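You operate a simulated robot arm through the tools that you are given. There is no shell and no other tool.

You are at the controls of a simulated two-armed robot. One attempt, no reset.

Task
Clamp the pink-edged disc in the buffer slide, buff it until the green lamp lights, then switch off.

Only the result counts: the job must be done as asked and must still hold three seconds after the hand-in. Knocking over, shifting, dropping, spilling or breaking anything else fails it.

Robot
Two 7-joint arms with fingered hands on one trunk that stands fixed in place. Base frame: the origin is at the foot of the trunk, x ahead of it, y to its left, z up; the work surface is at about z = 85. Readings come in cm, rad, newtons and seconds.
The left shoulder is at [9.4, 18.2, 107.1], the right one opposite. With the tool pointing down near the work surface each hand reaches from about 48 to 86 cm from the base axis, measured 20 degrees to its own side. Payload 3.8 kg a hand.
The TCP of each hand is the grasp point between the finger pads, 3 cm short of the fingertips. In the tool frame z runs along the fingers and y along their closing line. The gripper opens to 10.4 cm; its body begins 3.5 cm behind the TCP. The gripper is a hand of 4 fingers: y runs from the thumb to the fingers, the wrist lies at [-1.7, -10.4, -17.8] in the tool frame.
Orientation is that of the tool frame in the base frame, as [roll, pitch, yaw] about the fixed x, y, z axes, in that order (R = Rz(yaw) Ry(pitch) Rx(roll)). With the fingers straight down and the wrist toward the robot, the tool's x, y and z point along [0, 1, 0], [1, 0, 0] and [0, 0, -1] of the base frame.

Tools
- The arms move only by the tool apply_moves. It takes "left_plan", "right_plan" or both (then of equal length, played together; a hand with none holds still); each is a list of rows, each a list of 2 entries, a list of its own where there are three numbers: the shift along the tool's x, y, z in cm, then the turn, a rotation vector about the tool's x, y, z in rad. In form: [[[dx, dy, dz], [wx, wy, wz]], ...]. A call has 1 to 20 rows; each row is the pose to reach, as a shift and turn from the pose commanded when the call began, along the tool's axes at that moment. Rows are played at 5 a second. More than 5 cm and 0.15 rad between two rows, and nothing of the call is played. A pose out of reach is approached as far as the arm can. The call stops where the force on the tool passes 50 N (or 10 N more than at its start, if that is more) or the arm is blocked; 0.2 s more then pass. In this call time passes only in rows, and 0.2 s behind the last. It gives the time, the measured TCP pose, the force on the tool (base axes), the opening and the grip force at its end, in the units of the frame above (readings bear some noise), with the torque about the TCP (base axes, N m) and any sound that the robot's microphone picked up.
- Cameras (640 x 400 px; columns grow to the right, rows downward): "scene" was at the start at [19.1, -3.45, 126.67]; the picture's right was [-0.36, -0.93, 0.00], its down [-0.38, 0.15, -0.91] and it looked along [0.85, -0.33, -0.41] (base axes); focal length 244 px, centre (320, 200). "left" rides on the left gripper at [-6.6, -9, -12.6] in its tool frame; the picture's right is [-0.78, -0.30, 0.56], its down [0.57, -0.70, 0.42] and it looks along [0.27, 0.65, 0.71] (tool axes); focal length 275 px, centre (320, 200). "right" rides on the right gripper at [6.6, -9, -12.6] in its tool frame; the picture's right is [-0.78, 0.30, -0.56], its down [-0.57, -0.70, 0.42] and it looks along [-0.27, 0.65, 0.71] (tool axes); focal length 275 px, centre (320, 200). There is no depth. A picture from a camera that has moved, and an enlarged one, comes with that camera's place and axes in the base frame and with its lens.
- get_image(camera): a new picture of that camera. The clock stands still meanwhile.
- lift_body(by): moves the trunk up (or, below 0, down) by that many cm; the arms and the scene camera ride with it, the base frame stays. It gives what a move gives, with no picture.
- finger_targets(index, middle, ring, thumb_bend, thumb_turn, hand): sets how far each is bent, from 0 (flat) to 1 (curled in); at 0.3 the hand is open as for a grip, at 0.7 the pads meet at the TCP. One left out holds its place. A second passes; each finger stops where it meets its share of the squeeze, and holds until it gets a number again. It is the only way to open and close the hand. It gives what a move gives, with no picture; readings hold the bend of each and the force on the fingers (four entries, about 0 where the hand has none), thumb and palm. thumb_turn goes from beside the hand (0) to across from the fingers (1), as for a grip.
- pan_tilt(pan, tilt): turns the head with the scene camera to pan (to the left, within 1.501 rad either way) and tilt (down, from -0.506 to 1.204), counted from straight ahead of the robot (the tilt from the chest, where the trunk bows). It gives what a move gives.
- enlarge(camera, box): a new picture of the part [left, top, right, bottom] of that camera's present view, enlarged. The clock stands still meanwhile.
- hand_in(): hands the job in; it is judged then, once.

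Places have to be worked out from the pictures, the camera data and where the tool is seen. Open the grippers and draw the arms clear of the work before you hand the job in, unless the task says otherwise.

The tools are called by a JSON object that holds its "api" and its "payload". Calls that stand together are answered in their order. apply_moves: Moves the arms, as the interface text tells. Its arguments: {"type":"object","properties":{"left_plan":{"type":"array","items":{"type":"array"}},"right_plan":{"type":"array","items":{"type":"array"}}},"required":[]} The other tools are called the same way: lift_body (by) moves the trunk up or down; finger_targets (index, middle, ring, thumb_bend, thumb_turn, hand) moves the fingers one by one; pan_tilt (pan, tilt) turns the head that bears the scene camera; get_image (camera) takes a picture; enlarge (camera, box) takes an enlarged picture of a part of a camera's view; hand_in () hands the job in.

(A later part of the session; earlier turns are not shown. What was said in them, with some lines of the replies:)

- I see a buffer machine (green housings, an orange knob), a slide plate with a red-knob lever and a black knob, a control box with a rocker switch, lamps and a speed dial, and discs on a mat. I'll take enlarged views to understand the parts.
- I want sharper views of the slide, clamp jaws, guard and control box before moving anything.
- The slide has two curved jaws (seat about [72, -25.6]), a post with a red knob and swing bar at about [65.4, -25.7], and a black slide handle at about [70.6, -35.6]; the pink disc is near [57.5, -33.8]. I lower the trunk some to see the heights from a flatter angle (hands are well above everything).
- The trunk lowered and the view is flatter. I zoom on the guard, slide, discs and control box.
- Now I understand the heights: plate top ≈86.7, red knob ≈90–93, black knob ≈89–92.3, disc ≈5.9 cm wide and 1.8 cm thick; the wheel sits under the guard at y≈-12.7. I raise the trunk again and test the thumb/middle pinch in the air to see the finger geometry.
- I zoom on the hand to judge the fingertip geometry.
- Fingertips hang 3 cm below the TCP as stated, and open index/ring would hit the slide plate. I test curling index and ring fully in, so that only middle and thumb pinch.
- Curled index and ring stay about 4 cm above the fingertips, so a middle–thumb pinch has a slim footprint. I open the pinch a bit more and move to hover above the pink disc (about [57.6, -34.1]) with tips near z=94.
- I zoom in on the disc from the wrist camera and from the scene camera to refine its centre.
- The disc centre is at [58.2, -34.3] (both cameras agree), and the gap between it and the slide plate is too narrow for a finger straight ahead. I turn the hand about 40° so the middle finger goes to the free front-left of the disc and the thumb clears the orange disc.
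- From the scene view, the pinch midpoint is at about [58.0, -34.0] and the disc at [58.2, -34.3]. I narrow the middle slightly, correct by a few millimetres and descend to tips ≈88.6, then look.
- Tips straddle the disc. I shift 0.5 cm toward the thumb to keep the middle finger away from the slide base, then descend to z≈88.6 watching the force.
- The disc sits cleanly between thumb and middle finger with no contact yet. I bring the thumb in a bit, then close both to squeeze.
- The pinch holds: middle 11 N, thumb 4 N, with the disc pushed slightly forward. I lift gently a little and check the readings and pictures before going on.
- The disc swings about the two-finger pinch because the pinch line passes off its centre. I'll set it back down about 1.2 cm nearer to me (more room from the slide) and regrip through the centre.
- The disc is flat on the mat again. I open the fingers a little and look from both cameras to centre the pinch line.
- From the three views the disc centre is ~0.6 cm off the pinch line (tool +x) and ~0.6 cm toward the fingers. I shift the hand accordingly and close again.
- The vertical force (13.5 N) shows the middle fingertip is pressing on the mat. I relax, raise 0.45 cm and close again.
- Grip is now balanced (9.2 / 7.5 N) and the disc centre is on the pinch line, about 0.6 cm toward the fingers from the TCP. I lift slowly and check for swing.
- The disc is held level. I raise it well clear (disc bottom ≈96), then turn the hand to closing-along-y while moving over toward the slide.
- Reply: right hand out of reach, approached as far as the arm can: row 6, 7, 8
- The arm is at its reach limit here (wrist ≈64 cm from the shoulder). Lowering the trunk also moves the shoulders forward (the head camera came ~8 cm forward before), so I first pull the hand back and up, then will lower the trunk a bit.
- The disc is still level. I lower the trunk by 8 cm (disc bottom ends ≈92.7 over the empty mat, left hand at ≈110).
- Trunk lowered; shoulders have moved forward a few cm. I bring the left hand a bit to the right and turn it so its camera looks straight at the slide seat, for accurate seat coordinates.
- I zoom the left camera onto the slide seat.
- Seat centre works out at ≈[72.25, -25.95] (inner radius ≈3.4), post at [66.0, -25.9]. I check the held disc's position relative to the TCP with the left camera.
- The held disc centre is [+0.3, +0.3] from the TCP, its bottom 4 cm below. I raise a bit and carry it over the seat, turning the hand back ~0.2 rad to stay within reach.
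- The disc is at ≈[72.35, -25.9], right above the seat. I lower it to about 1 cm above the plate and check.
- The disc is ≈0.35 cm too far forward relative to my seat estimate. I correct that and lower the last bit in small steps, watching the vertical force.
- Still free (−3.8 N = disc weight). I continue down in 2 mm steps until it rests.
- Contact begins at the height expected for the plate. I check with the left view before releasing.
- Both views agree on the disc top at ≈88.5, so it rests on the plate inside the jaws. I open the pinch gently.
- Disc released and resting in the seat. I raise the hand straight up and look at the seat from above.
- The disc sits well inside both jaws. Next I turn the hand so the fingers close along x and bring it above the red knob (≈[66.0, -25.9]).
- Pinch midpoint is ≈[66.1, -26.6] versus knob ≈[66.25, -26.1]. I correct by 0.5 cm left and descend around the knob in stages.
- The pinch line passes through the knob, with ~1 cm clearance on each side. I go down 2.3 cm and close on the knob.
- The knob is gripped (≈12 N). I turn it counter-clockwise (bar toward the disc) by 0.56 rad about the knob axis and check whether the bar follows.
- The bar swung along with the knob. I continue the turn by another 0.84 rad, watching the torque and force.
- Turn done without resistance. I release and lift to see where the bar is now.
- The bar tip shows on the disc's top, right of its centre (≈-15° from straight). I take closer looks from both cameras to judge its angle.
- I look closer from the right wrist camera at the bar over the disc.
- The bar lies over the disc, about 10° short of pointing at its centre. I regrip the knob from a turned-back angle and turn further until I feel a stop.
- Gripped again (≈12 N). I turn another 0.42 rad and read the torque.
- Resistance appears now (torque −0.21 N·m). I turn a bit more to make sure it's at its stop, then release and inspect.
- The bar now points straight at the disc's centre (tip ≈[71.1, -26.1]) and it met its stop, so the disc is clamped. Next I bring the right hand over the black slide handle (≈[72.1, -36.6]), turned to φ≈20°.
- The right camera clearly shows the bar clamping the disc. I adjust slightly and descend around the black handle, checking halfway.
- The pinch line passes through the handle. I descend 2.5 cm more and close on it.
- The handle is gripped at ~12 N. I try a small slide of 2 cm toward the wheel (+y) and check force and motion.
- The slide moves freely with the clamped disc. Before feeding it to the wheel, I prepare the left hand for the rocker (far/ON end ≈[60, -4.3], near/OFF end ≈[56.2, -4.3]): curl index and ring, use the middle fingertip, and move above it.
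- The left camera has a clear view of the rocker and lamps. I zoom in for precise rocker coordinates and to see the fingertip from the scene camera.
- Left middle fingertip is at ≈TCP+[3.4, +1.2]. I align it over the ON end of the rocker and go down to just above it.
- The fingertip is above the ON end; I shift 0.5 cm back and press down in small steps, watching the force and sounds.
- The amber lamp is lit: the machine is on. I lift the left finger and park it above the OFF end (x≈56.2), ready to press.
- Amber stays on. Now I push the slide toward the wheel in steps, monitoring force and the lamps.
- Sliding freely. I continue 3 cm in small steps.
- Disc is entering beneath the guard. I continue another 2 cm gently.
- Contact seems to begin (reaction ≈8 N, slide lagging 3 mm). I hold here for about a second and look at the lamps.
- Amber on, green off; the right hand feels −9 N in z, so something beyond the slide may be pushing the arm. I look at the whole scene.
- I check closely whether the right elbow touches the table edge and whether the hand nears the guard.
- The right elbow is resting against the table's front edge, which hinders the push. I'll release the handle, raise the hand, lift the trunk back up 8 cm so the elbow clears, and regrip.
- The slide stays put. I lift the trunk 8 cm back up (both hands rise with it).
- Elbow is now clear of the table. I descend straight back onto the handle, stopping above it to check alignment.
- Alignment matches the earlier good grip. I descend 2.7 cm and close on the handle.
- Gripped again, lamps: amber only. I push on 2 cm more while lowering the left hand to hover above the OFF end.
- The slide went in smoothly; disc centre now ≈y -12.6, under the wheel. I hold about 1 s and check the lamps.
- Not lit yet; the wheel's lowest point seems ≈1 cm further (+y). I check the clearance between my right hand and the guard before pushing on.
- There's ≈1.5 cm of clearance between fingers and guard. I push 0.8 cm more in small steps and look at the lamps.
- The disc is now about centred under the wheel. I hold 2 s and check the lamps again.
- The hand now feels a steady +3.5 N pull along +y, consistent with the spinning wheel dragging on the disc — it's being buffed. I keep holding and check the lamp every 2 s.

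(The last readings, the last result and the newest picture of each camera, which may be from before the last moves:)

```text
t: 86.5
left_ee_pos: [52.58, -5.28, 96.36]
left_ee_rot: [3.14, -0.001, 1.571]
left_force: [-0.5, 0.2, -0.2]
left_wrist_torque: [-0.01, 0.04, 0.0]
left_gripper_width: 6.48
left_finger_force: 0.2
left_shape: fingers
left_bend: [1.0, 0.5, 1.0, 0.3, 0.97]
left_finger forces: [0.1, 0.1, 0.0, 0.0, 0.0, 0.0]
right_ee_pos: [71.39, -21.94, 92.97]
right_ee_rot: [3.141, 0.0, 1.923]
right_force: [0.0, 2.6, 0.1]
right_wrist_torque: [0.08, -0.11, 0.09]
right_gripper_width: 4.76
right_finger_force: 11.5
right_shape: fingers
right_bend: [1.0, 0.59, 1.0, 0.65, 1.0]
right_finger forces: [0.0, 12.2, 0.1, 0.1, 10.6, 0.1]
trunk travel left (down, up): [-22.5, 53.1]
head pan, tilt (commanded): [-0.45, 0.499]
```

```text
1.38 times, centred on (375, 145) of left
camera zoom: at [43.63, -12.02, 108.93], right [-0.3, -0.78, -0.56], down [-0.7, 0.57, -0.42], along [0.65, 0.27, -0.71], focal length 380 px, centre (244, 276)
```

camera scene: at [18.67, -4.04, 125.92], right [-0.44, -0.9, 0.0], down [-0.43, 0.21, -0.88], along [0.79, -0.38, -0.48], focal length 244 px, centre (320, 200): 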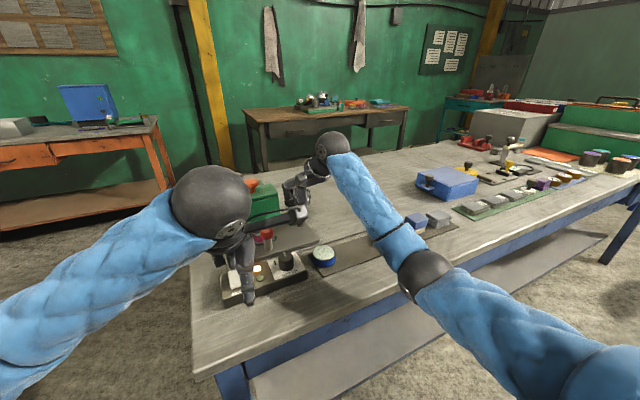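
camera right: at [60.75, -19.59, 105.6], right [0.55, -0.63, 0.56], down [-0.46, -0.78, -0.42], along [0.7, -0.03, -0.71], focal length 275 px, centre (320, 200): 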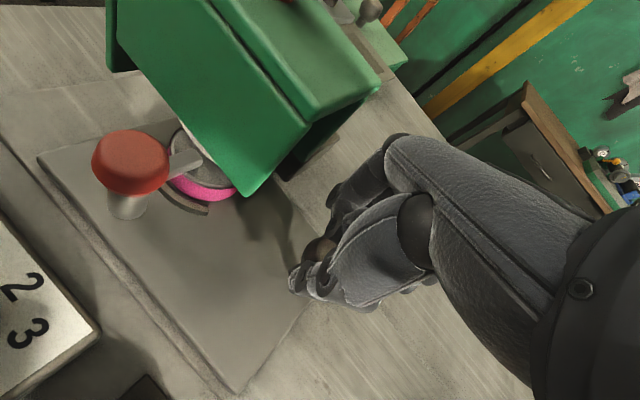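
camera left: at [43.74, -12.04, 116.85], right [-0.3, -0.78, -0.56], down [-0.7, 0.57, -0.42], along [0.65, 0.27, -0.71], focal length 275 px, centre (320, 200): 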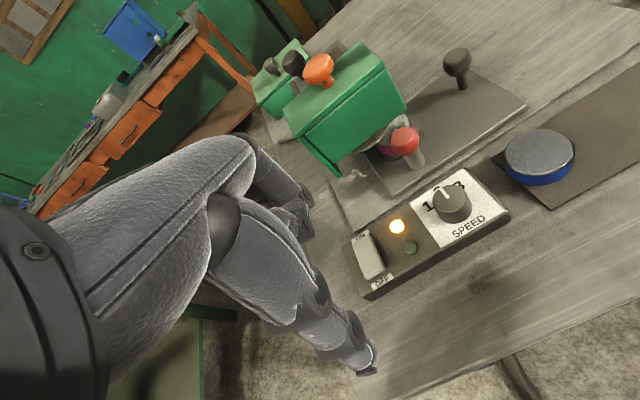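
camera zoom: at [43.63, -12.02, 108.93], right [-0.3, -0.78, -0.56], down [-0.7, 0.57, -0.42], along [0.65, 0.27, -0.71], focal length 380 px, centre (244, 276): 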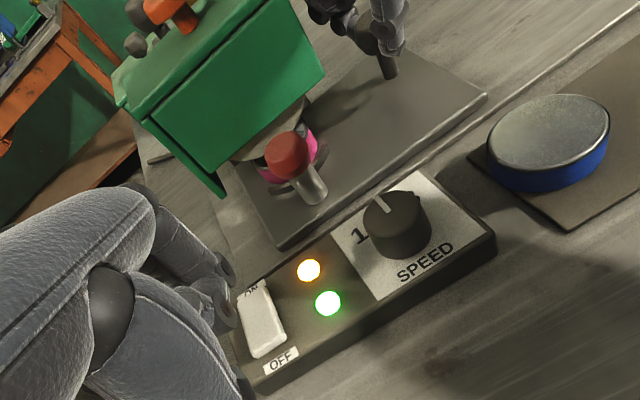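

The green lamp is lit. I press the OFF end of the rocker now with the left middle finger.

{"api": "apply_moves", "payload": {"left_plan": [[[0, 0.3, 2.0], [0, 0, 0]], [[0, 0.3, 3.5], [0, 0, 0]], [[0, 0.3, 4.1], [0, 0, 0]], [[0, 0.3, 4.5], [0, 0, 0]]]}}

{"api": "enlarge", "payload": {"camera": "left", "box": [230, 100, 520, 340]}}

```text
t: 87.5
left_ee_pos: [52.98, -5.29, 92.01]
left_ee_rot: [3.138, 0.004, 1.572]
left_force: [1.3, 3.7, 14.9]
left_wrist_torque: [0.24, -0.53, 0.04]
left_gripper_width: 6.45
left_finger_force: 6.5
left_shape: fingers
left_bend: [1.0, 0.49, 1.0, 0.3, 0.97]
left_finger forces: [0.1, 14.3, 0.0, 0.0, 0.1, 0.0]
right_ee_pos: [71.24, -21.91, 93.06]
right_ee_rot: [-3.141, 0.001, 1.92]
right_force: [0.8, 3.2, -3.4]
right_wrist_torque: [0.1, -0.11, 0.1]
right_gripper_width: 4.73
right_finger_force: 10.9
right_shape: fingers
right_bend: [1.0, 0.59, 1.0, 0.66, 1.0]
right_finger forces: [0.0, 12.7, 0.0, 0.1, 9.3, 0.0]
trunk travel left (down, up): [-22.5, 53.1]
head pan, tilt (commanded): [-0.45, 0.499]
```

```text
1.67 times, centred on (375, 220) of left
camera zoom: at [43.92, -12.0, 104.63], right [-0.29, -0.78, -0.56], down [-0.7, 0.57, -0.43], along [0.65, 0.26, -0.71], focal length 459 px, centre (228, 167)
```

zoom: 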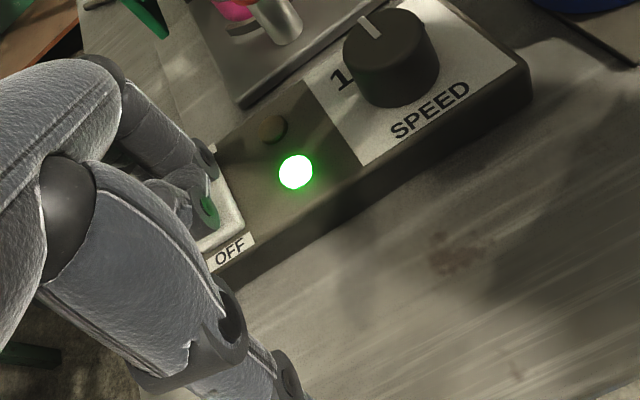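

Amber is off and green stays lit: switched off and buffed. I lift the left finger off the rocker and open the right hand.

{"api": "apply_moves", "payload": {"left_plan": [[[0, 0, -1.5], [0, 0, 0]], [[0, 0, -4], [0, 0, 0]], [[0, 0, -8], [0, 0, 0]], [[0, -1, -12], [0, 0, 0]]]}}

{"api": "finger_targets", "payload": {"hand": "right", "middle": 0.48, "thumb_bend": 0.5}}

{"api": "enlarge", "payload": {"camera": "left", "box": [300, 0, 560, 310]}}

{"api": "get_image", "payload": {"camera": "right"}}

```text
t: 88.5
left_ee_pos: [51.96, -5.32, 103.8]
left_ee_rot: [-3.14, 0.0, 1.57]
left_force: [-0.1, -0.2, 0.0]
left_wrist_torque: [-0.01, 0.02, 0.01]
left_gripper_width: 6.48
left_finger_force: 0.0
left_shape: fingers
left_bend: [1.0, 0.5, 1.0, 0.3, 0.97]
left_finger forces: [0.0, 0.1, 0.1, 0.1, 0.0, 0.0]
right_ee_pos: [71.35, -21.81, 93.01]
right_ee_rot: [-3.141, 0.001, 1.922]
right_force: [-1.5, 3.4, 0.5]
right_wrist_torque: [0.07, 0.0, 0.07]
right_gripper_width: 4.72
right_finger_force: 11.8
right_shape: fingers
right_bend: [1.0, 0.59, 1.0, 0.66, 1.0]
right_finger forces: [0.1, 11.2, 0.0, 0.0, 11.6, 0.0]
trunk travel left (down, up): [-22.5, 53.1]
head pan, tilt (commanded): [-0.45, 0.499]
```

```text
t: 89.5
left_ee_pos: [51.99, -5.39, 103.69]
left_ee_rot: [3.141, -0.001, 1.573]
left_force: [0.4, 0.1, -0.3]
left_wrist_torque: [0.03, 0.01, 0.0]
left_gripper_width: 6.49
left_finger_force: 0.1
left_shape: fingers
left_bend: [1.0, 0.5, 1.0, 0.3, 0.97]
left_finger forces: [0.0, 0.0, 0.0, 0.0, 0.1, 0.0]
right_ee_pos: [71.49, -22.05, 92.92]
right_ee_rot: [3.141, 0.001, 1.921]
right_force: [0.2, 0.3, 0.7]
right_wrist_torque: [0.01, -0.03, 0.02]
right_gripper_width: 5.44
right_finger_force: 0.1
right_shape: fingers
right_bend: [1.0, 0.48, 1.0, 0.5, 1.0]
right_finger forces: [0.1, 0.1, 0.0, 0.1, 0.0, 0.0]
trunk travel left (down, up): [-22.5, 53.1]
head pan, tilt (commanded): [-0.45, 0.499]
```

```text
1.29 times, centred on (430, 155) of left
camera zoom: at [42.97, -12.06, 116.41], right [-0.3, -0.78, -0.56], down [-0.7, 0.57, -0.42], along [0.65, 0.27, -0.71], focal length 355 px, centre (178, 258)
```

zoom: 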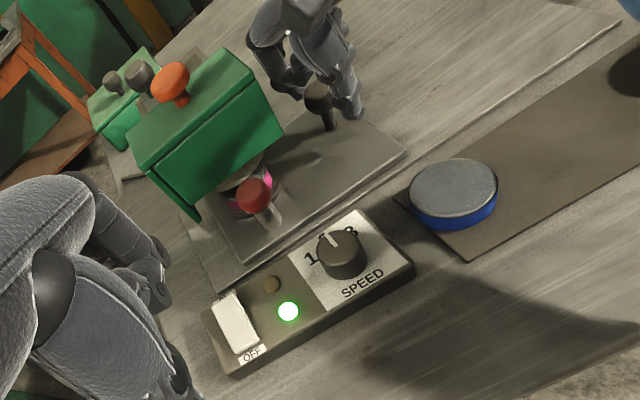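

```text
taken
camera right: at [60.72, -18.8, 105.6], right [0.55, -0.63, 0.56], down [-0.46, -0.78, -0.42], along [0.7, -0.03, -0.71], focal length 275 px, centre (320, 200)
```

right: 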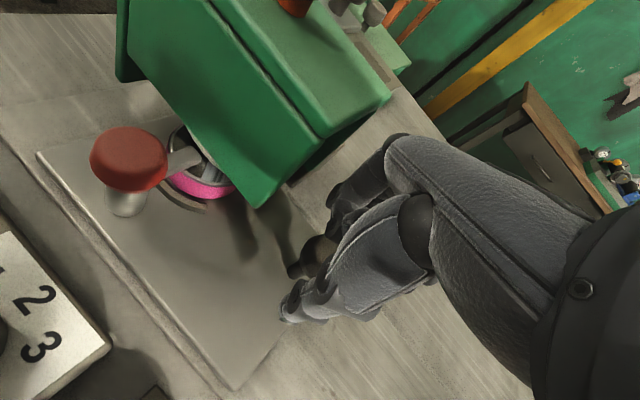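

All good: rocker OFF, amber dark, green lit, disc clamped. I raise the right hand straight off the handle, then retract both arms.

{"api": "apply_moves", "payload": {"right_plan": [[[0, 0, -1.5], [0, 0, 0]], [[-0.3, -0.1, -4], [0, 0, 0]], [[-0.6, -0.2, -7.5], [0, 0, 0]], [[-0.9, -0.3, -11], [0, 0, 0]], [[-1.8, -3.8, -13], [0, 0, 0]], [[-2.7, -7.5, -15], [0, 0, 0]], [[-3.6, -11.2, -17], [0, 0, 0]], [[-4.5, -15.0, -19], [0, 0, 0]], [[-5.4, -19.0, -21], [0, 0, 0]], [[-6.3, -23.0, -23], [0, 0, 0]]], "left_plan": [[[0, -0.3, -2], [0, 0, 0]], [[0.5, -0.6, -4], [0, 0, 0]], [[1, -0.9, -6], [0, 0, 0]], [[1.7, -1.2, -8], [0, 0, 0]], [[2.4, -1.5, -10], [0, 0, 0]], [[3.1, -1.8, -11.5], [0, 0, 0]], [[3.8, -2.1, -13], [0, 0, 0]], [[4.5, -2.3, -14], [0, 0, 0]], [[5.2, -2.3, -14.3], [0, 0, 0]], [[6, -2.3, -14.5], [0, 0, 0]]]}}

{"api": "get_image", "payload": {"camera": "scene"}}

{"api": "get_image", "payload": {"camera": "left"}}

{"api": "get_image", "payload": {"camera": "right"}}

```text
t: 91.7
left_ee_pos: [49.51, 0.68, 118.39]
left_ee_rot: [-3.14, 0.0, 1.57]
left_force: [0.3, 0.0, -0.1]
left_wrist_torque: [0.0, -0.03, -0.06]
left_gripper_width: 6.49
left_finger_force: 0.2
left_shape: fingers
left_bend: [1.0, 0.5, 1.0, 0.3, 0.97]
left_finger forces: [0.0, 0.1, 0.1, 0.0, 0.0, 0.0]
right_ee_pos: [51.91, -35.61, 115.96]
right_ee_rot: [3.142, 0.001, 1.923]
right_force: [0.5, -0.5, 0.6]
right_wrist_torque: [0.0, 0.0, -0.01]
right_gripper_width: 5.42
right_finger_force: 0.1
right_shape: fingers
right_bend: [1.0, 0.48, 1.0, 0.5, 1.0]
right_finger forces: [0.0, 0.0, 0.0, 0.0, 0.1, 0.0]
trunk travel left (down, up): [-22.5, 53.1]
head pan, tilt (commanded): [-0.45, 0.499]
```

```text
taken
camera scene: at [18.58, -4.04, 125.94], right [-0.43, -0.9, 0.0], down [-0.43, 0.21, -0.88], along [0.79, -0.38, -0.48], focal length 244 px, centre (320, 200)
```

scene: 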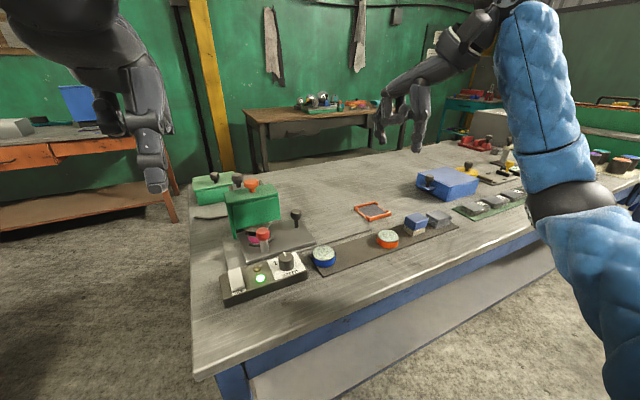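

```text
taken
camera left: at [40.47, -6.01, 131.0], right [-0.3, -0.78, -0.56], down [-0.7, 0.57, -0.42], along [0.65, 0.27, -0.71], focal length 275 px, centre (320, 200)
```

left: 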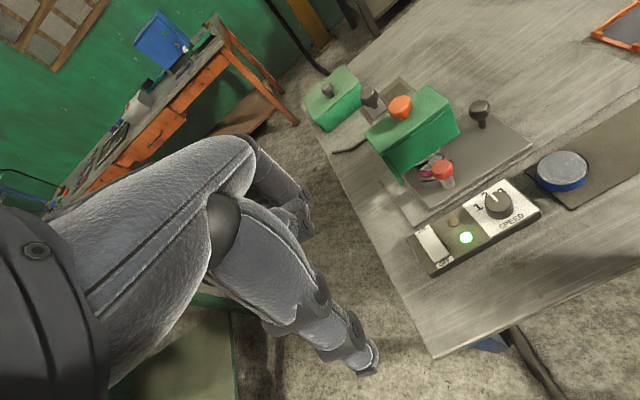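

```text
taken
camera right: at [41.16, -32.5, 128.64], right [0.55, -0.63, 0.56], down [-0.46, -0.78, -0.42], along [0.7, -0.03, -0.71], focal length 275 px, centre (320, 200)
```

right: 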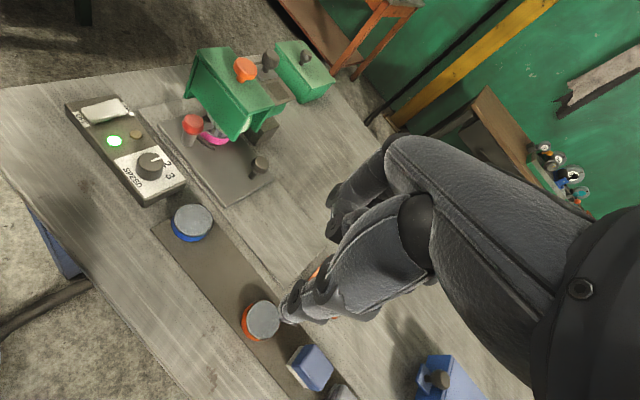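

Both arms are clear. I open both hands and take final close-ups of the slide, lamps, and the neighbouring objects.

{"api": "finger_targets", "payload": {"hand": "right", "index": 0.3, "middle": 0.3, "ring": 0.3, "thumb_bend": 0.3}}

{"api": "finger_targets", "payload": {"hand": "left", "index": 0.3, "middle": 0.3, "ring": 0.3, "thumb_bend": 0.3}}

{"api": "enlarge", "payload": {"camera": "left", "box": [360, 70, 600, 290]}}

{"api": "enlarge", "payload": {"camera": "right", "box": [60, 30, 300, 230]}}

{"api": "enlarge", "payload": {"camera": "scene", "box": [300, 180, 470, 290]}}

```text
t: 92.7
left_ee_pos: [49.64, 0.64, 118.27]
left_ee_rot: [-3.14, 0.001, 1.569]
left_force: [0.4, 0.7, 0.0]
left_wrist_torque: [0.0, 0.03, -0.03]
left_gripper_width: 6.49
left_finger_force: 0.1
left_shape: fingers
left_bend: [1.0, 0.5, 1.0, 0.3, 0.97]
left_finger forces: [0.0, 0.0, 0.1, 0.0, 0.0, 0.0]
right_ee_pos: [52.1, -35.6, 115.96]
right_ee_rot: [-3.141, -0.001, 1.921]
right_force: [-0.5, 0.3, -0.4]
right_wrist_torque: [0.02, -0.03, 0.01]
right_gripper_width: 10.41
right_finger_force: 0.1
right_shape: fingers
right_bend: [0.3, 0.3, 0.3, 0.3, 0.97]
right_finger forces: [0.0, 0.0, 0.0, 0.0, 0.1, 0.0]
trunk travel left (down, up): [-22.5, 53.1]
head pan, tilt (commanded): [-0.45, 0.499]
```

```text
t: 93.7
left_ee_pos: [49.59, 0.67, 118.35]
left_ee_rot: [-3.141, 0.001, 1.571]
left_force: [1.0, -0.8, 0.3]
left_wrist_torque: [-0.01, 0.04, 0.02]
left_gripper_width: 10.43
left_finger_force: 0.1
left_shape: fingers
left_bend: [0.3, 0.3, 0.3, 0.3, 0.97]
left_finger forces: [0.2, 0.1, 0.0, 0.0, 0.1, 0.0]
right_ee_pos: [52.01, -35.65, 115.88]
right_ee_rot: [3.14, 0.0, 1.921]
right_force: [-0.4, 1.1, 0.0]
right_wrist_torque: [0.01, 0.01, 0.0]
right_gripper_width: 10.44
right_finger_force: 0.0
right_shape: fingers
right_bend: [0.3, 0.3, 0.3, 0.3, 0.97]
right_finger forces: [0.0, 0.1, 0.0, 0.1, 0.0, 0.0]
trunk travel left (down, up): [-22.5, 53.1]
head pan, tilt (commanded): [-0.45, 0.499]
```

```text
1.82 times, centred on (480, 180) of left
camera zoom: at [40.6, -6.03, 130.93], right [-0.3, -0.78, -0.56], down [-0.7, 0.57, -0.42], along [0.65, 0.27, -0.71], focal length 500 px, centre (29, 236)
```

zoom: 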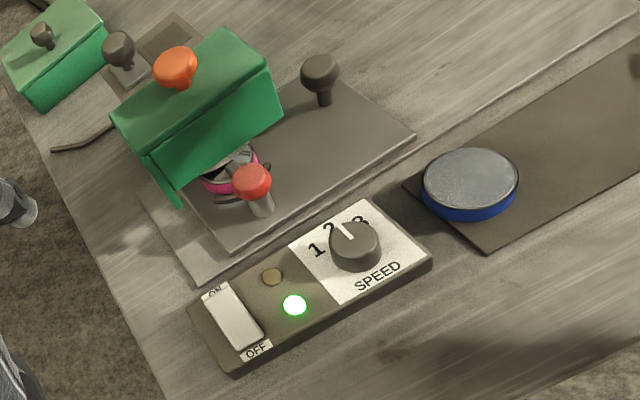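

```text
2.00 times, centred on (180, 130) of right
camera zoom: at [41.3, -32.51, 128.58], right [0.55, -0.63, 0.56], down [-0.46, -0.78, -0.42], along [0.7, -0.03, -0.71], focal length 551 px, centre (600, 340)
```

zoom: 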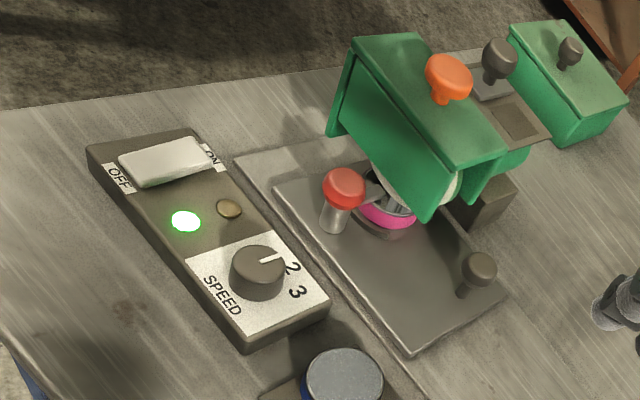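

```text
3.64 times, centred on (385, 235) of scene
camera zoom: at [18.68, -4.05, 125.92], right [-0.43, -0.9, 0.0], down [-0.43, 0.21, -0.88], along [0.79, -0.38, -0.48], focal length 887 px, centre (84, 73)
```

zoom: 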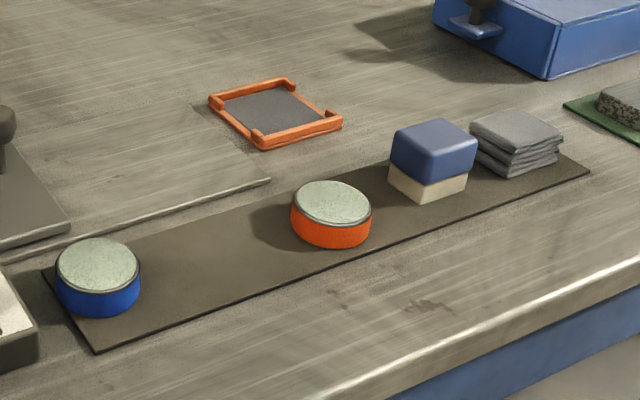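

The disc is still clamped and now shiny. The green lamp is lit, the rocker is at OFF with amber dark, and the neighbouring discs and blocks are where they were. Both hands are open and clear, so I hand the job in.

{"api": "hand_in", "payload": {}}

```text
The job is handed in.
```

The pink-edged disc is clamped in the slide and buffed until the green lamp lit. The machine is switched off, and I've handed the job in; no verdict has come back yet.

- **Final state:** At my last check the rocker was at OFF, the amber lamp was dark, and the green lamp was still lit. The clamp bar was still over the disc. I left the slide pushed in, so the disc is still under the wheel.
- **Surroundings:** In the final pictures the other discs and blocks near the buffer look undisturbed. Both hands are open and clear of the work.
- **Elbow contact:** While I was pushing the slide, the right elbow seemed to press against the table's front edge for a few seconds. I released the handle, raised the trunk and gripped again. I saw nothing move because of it.
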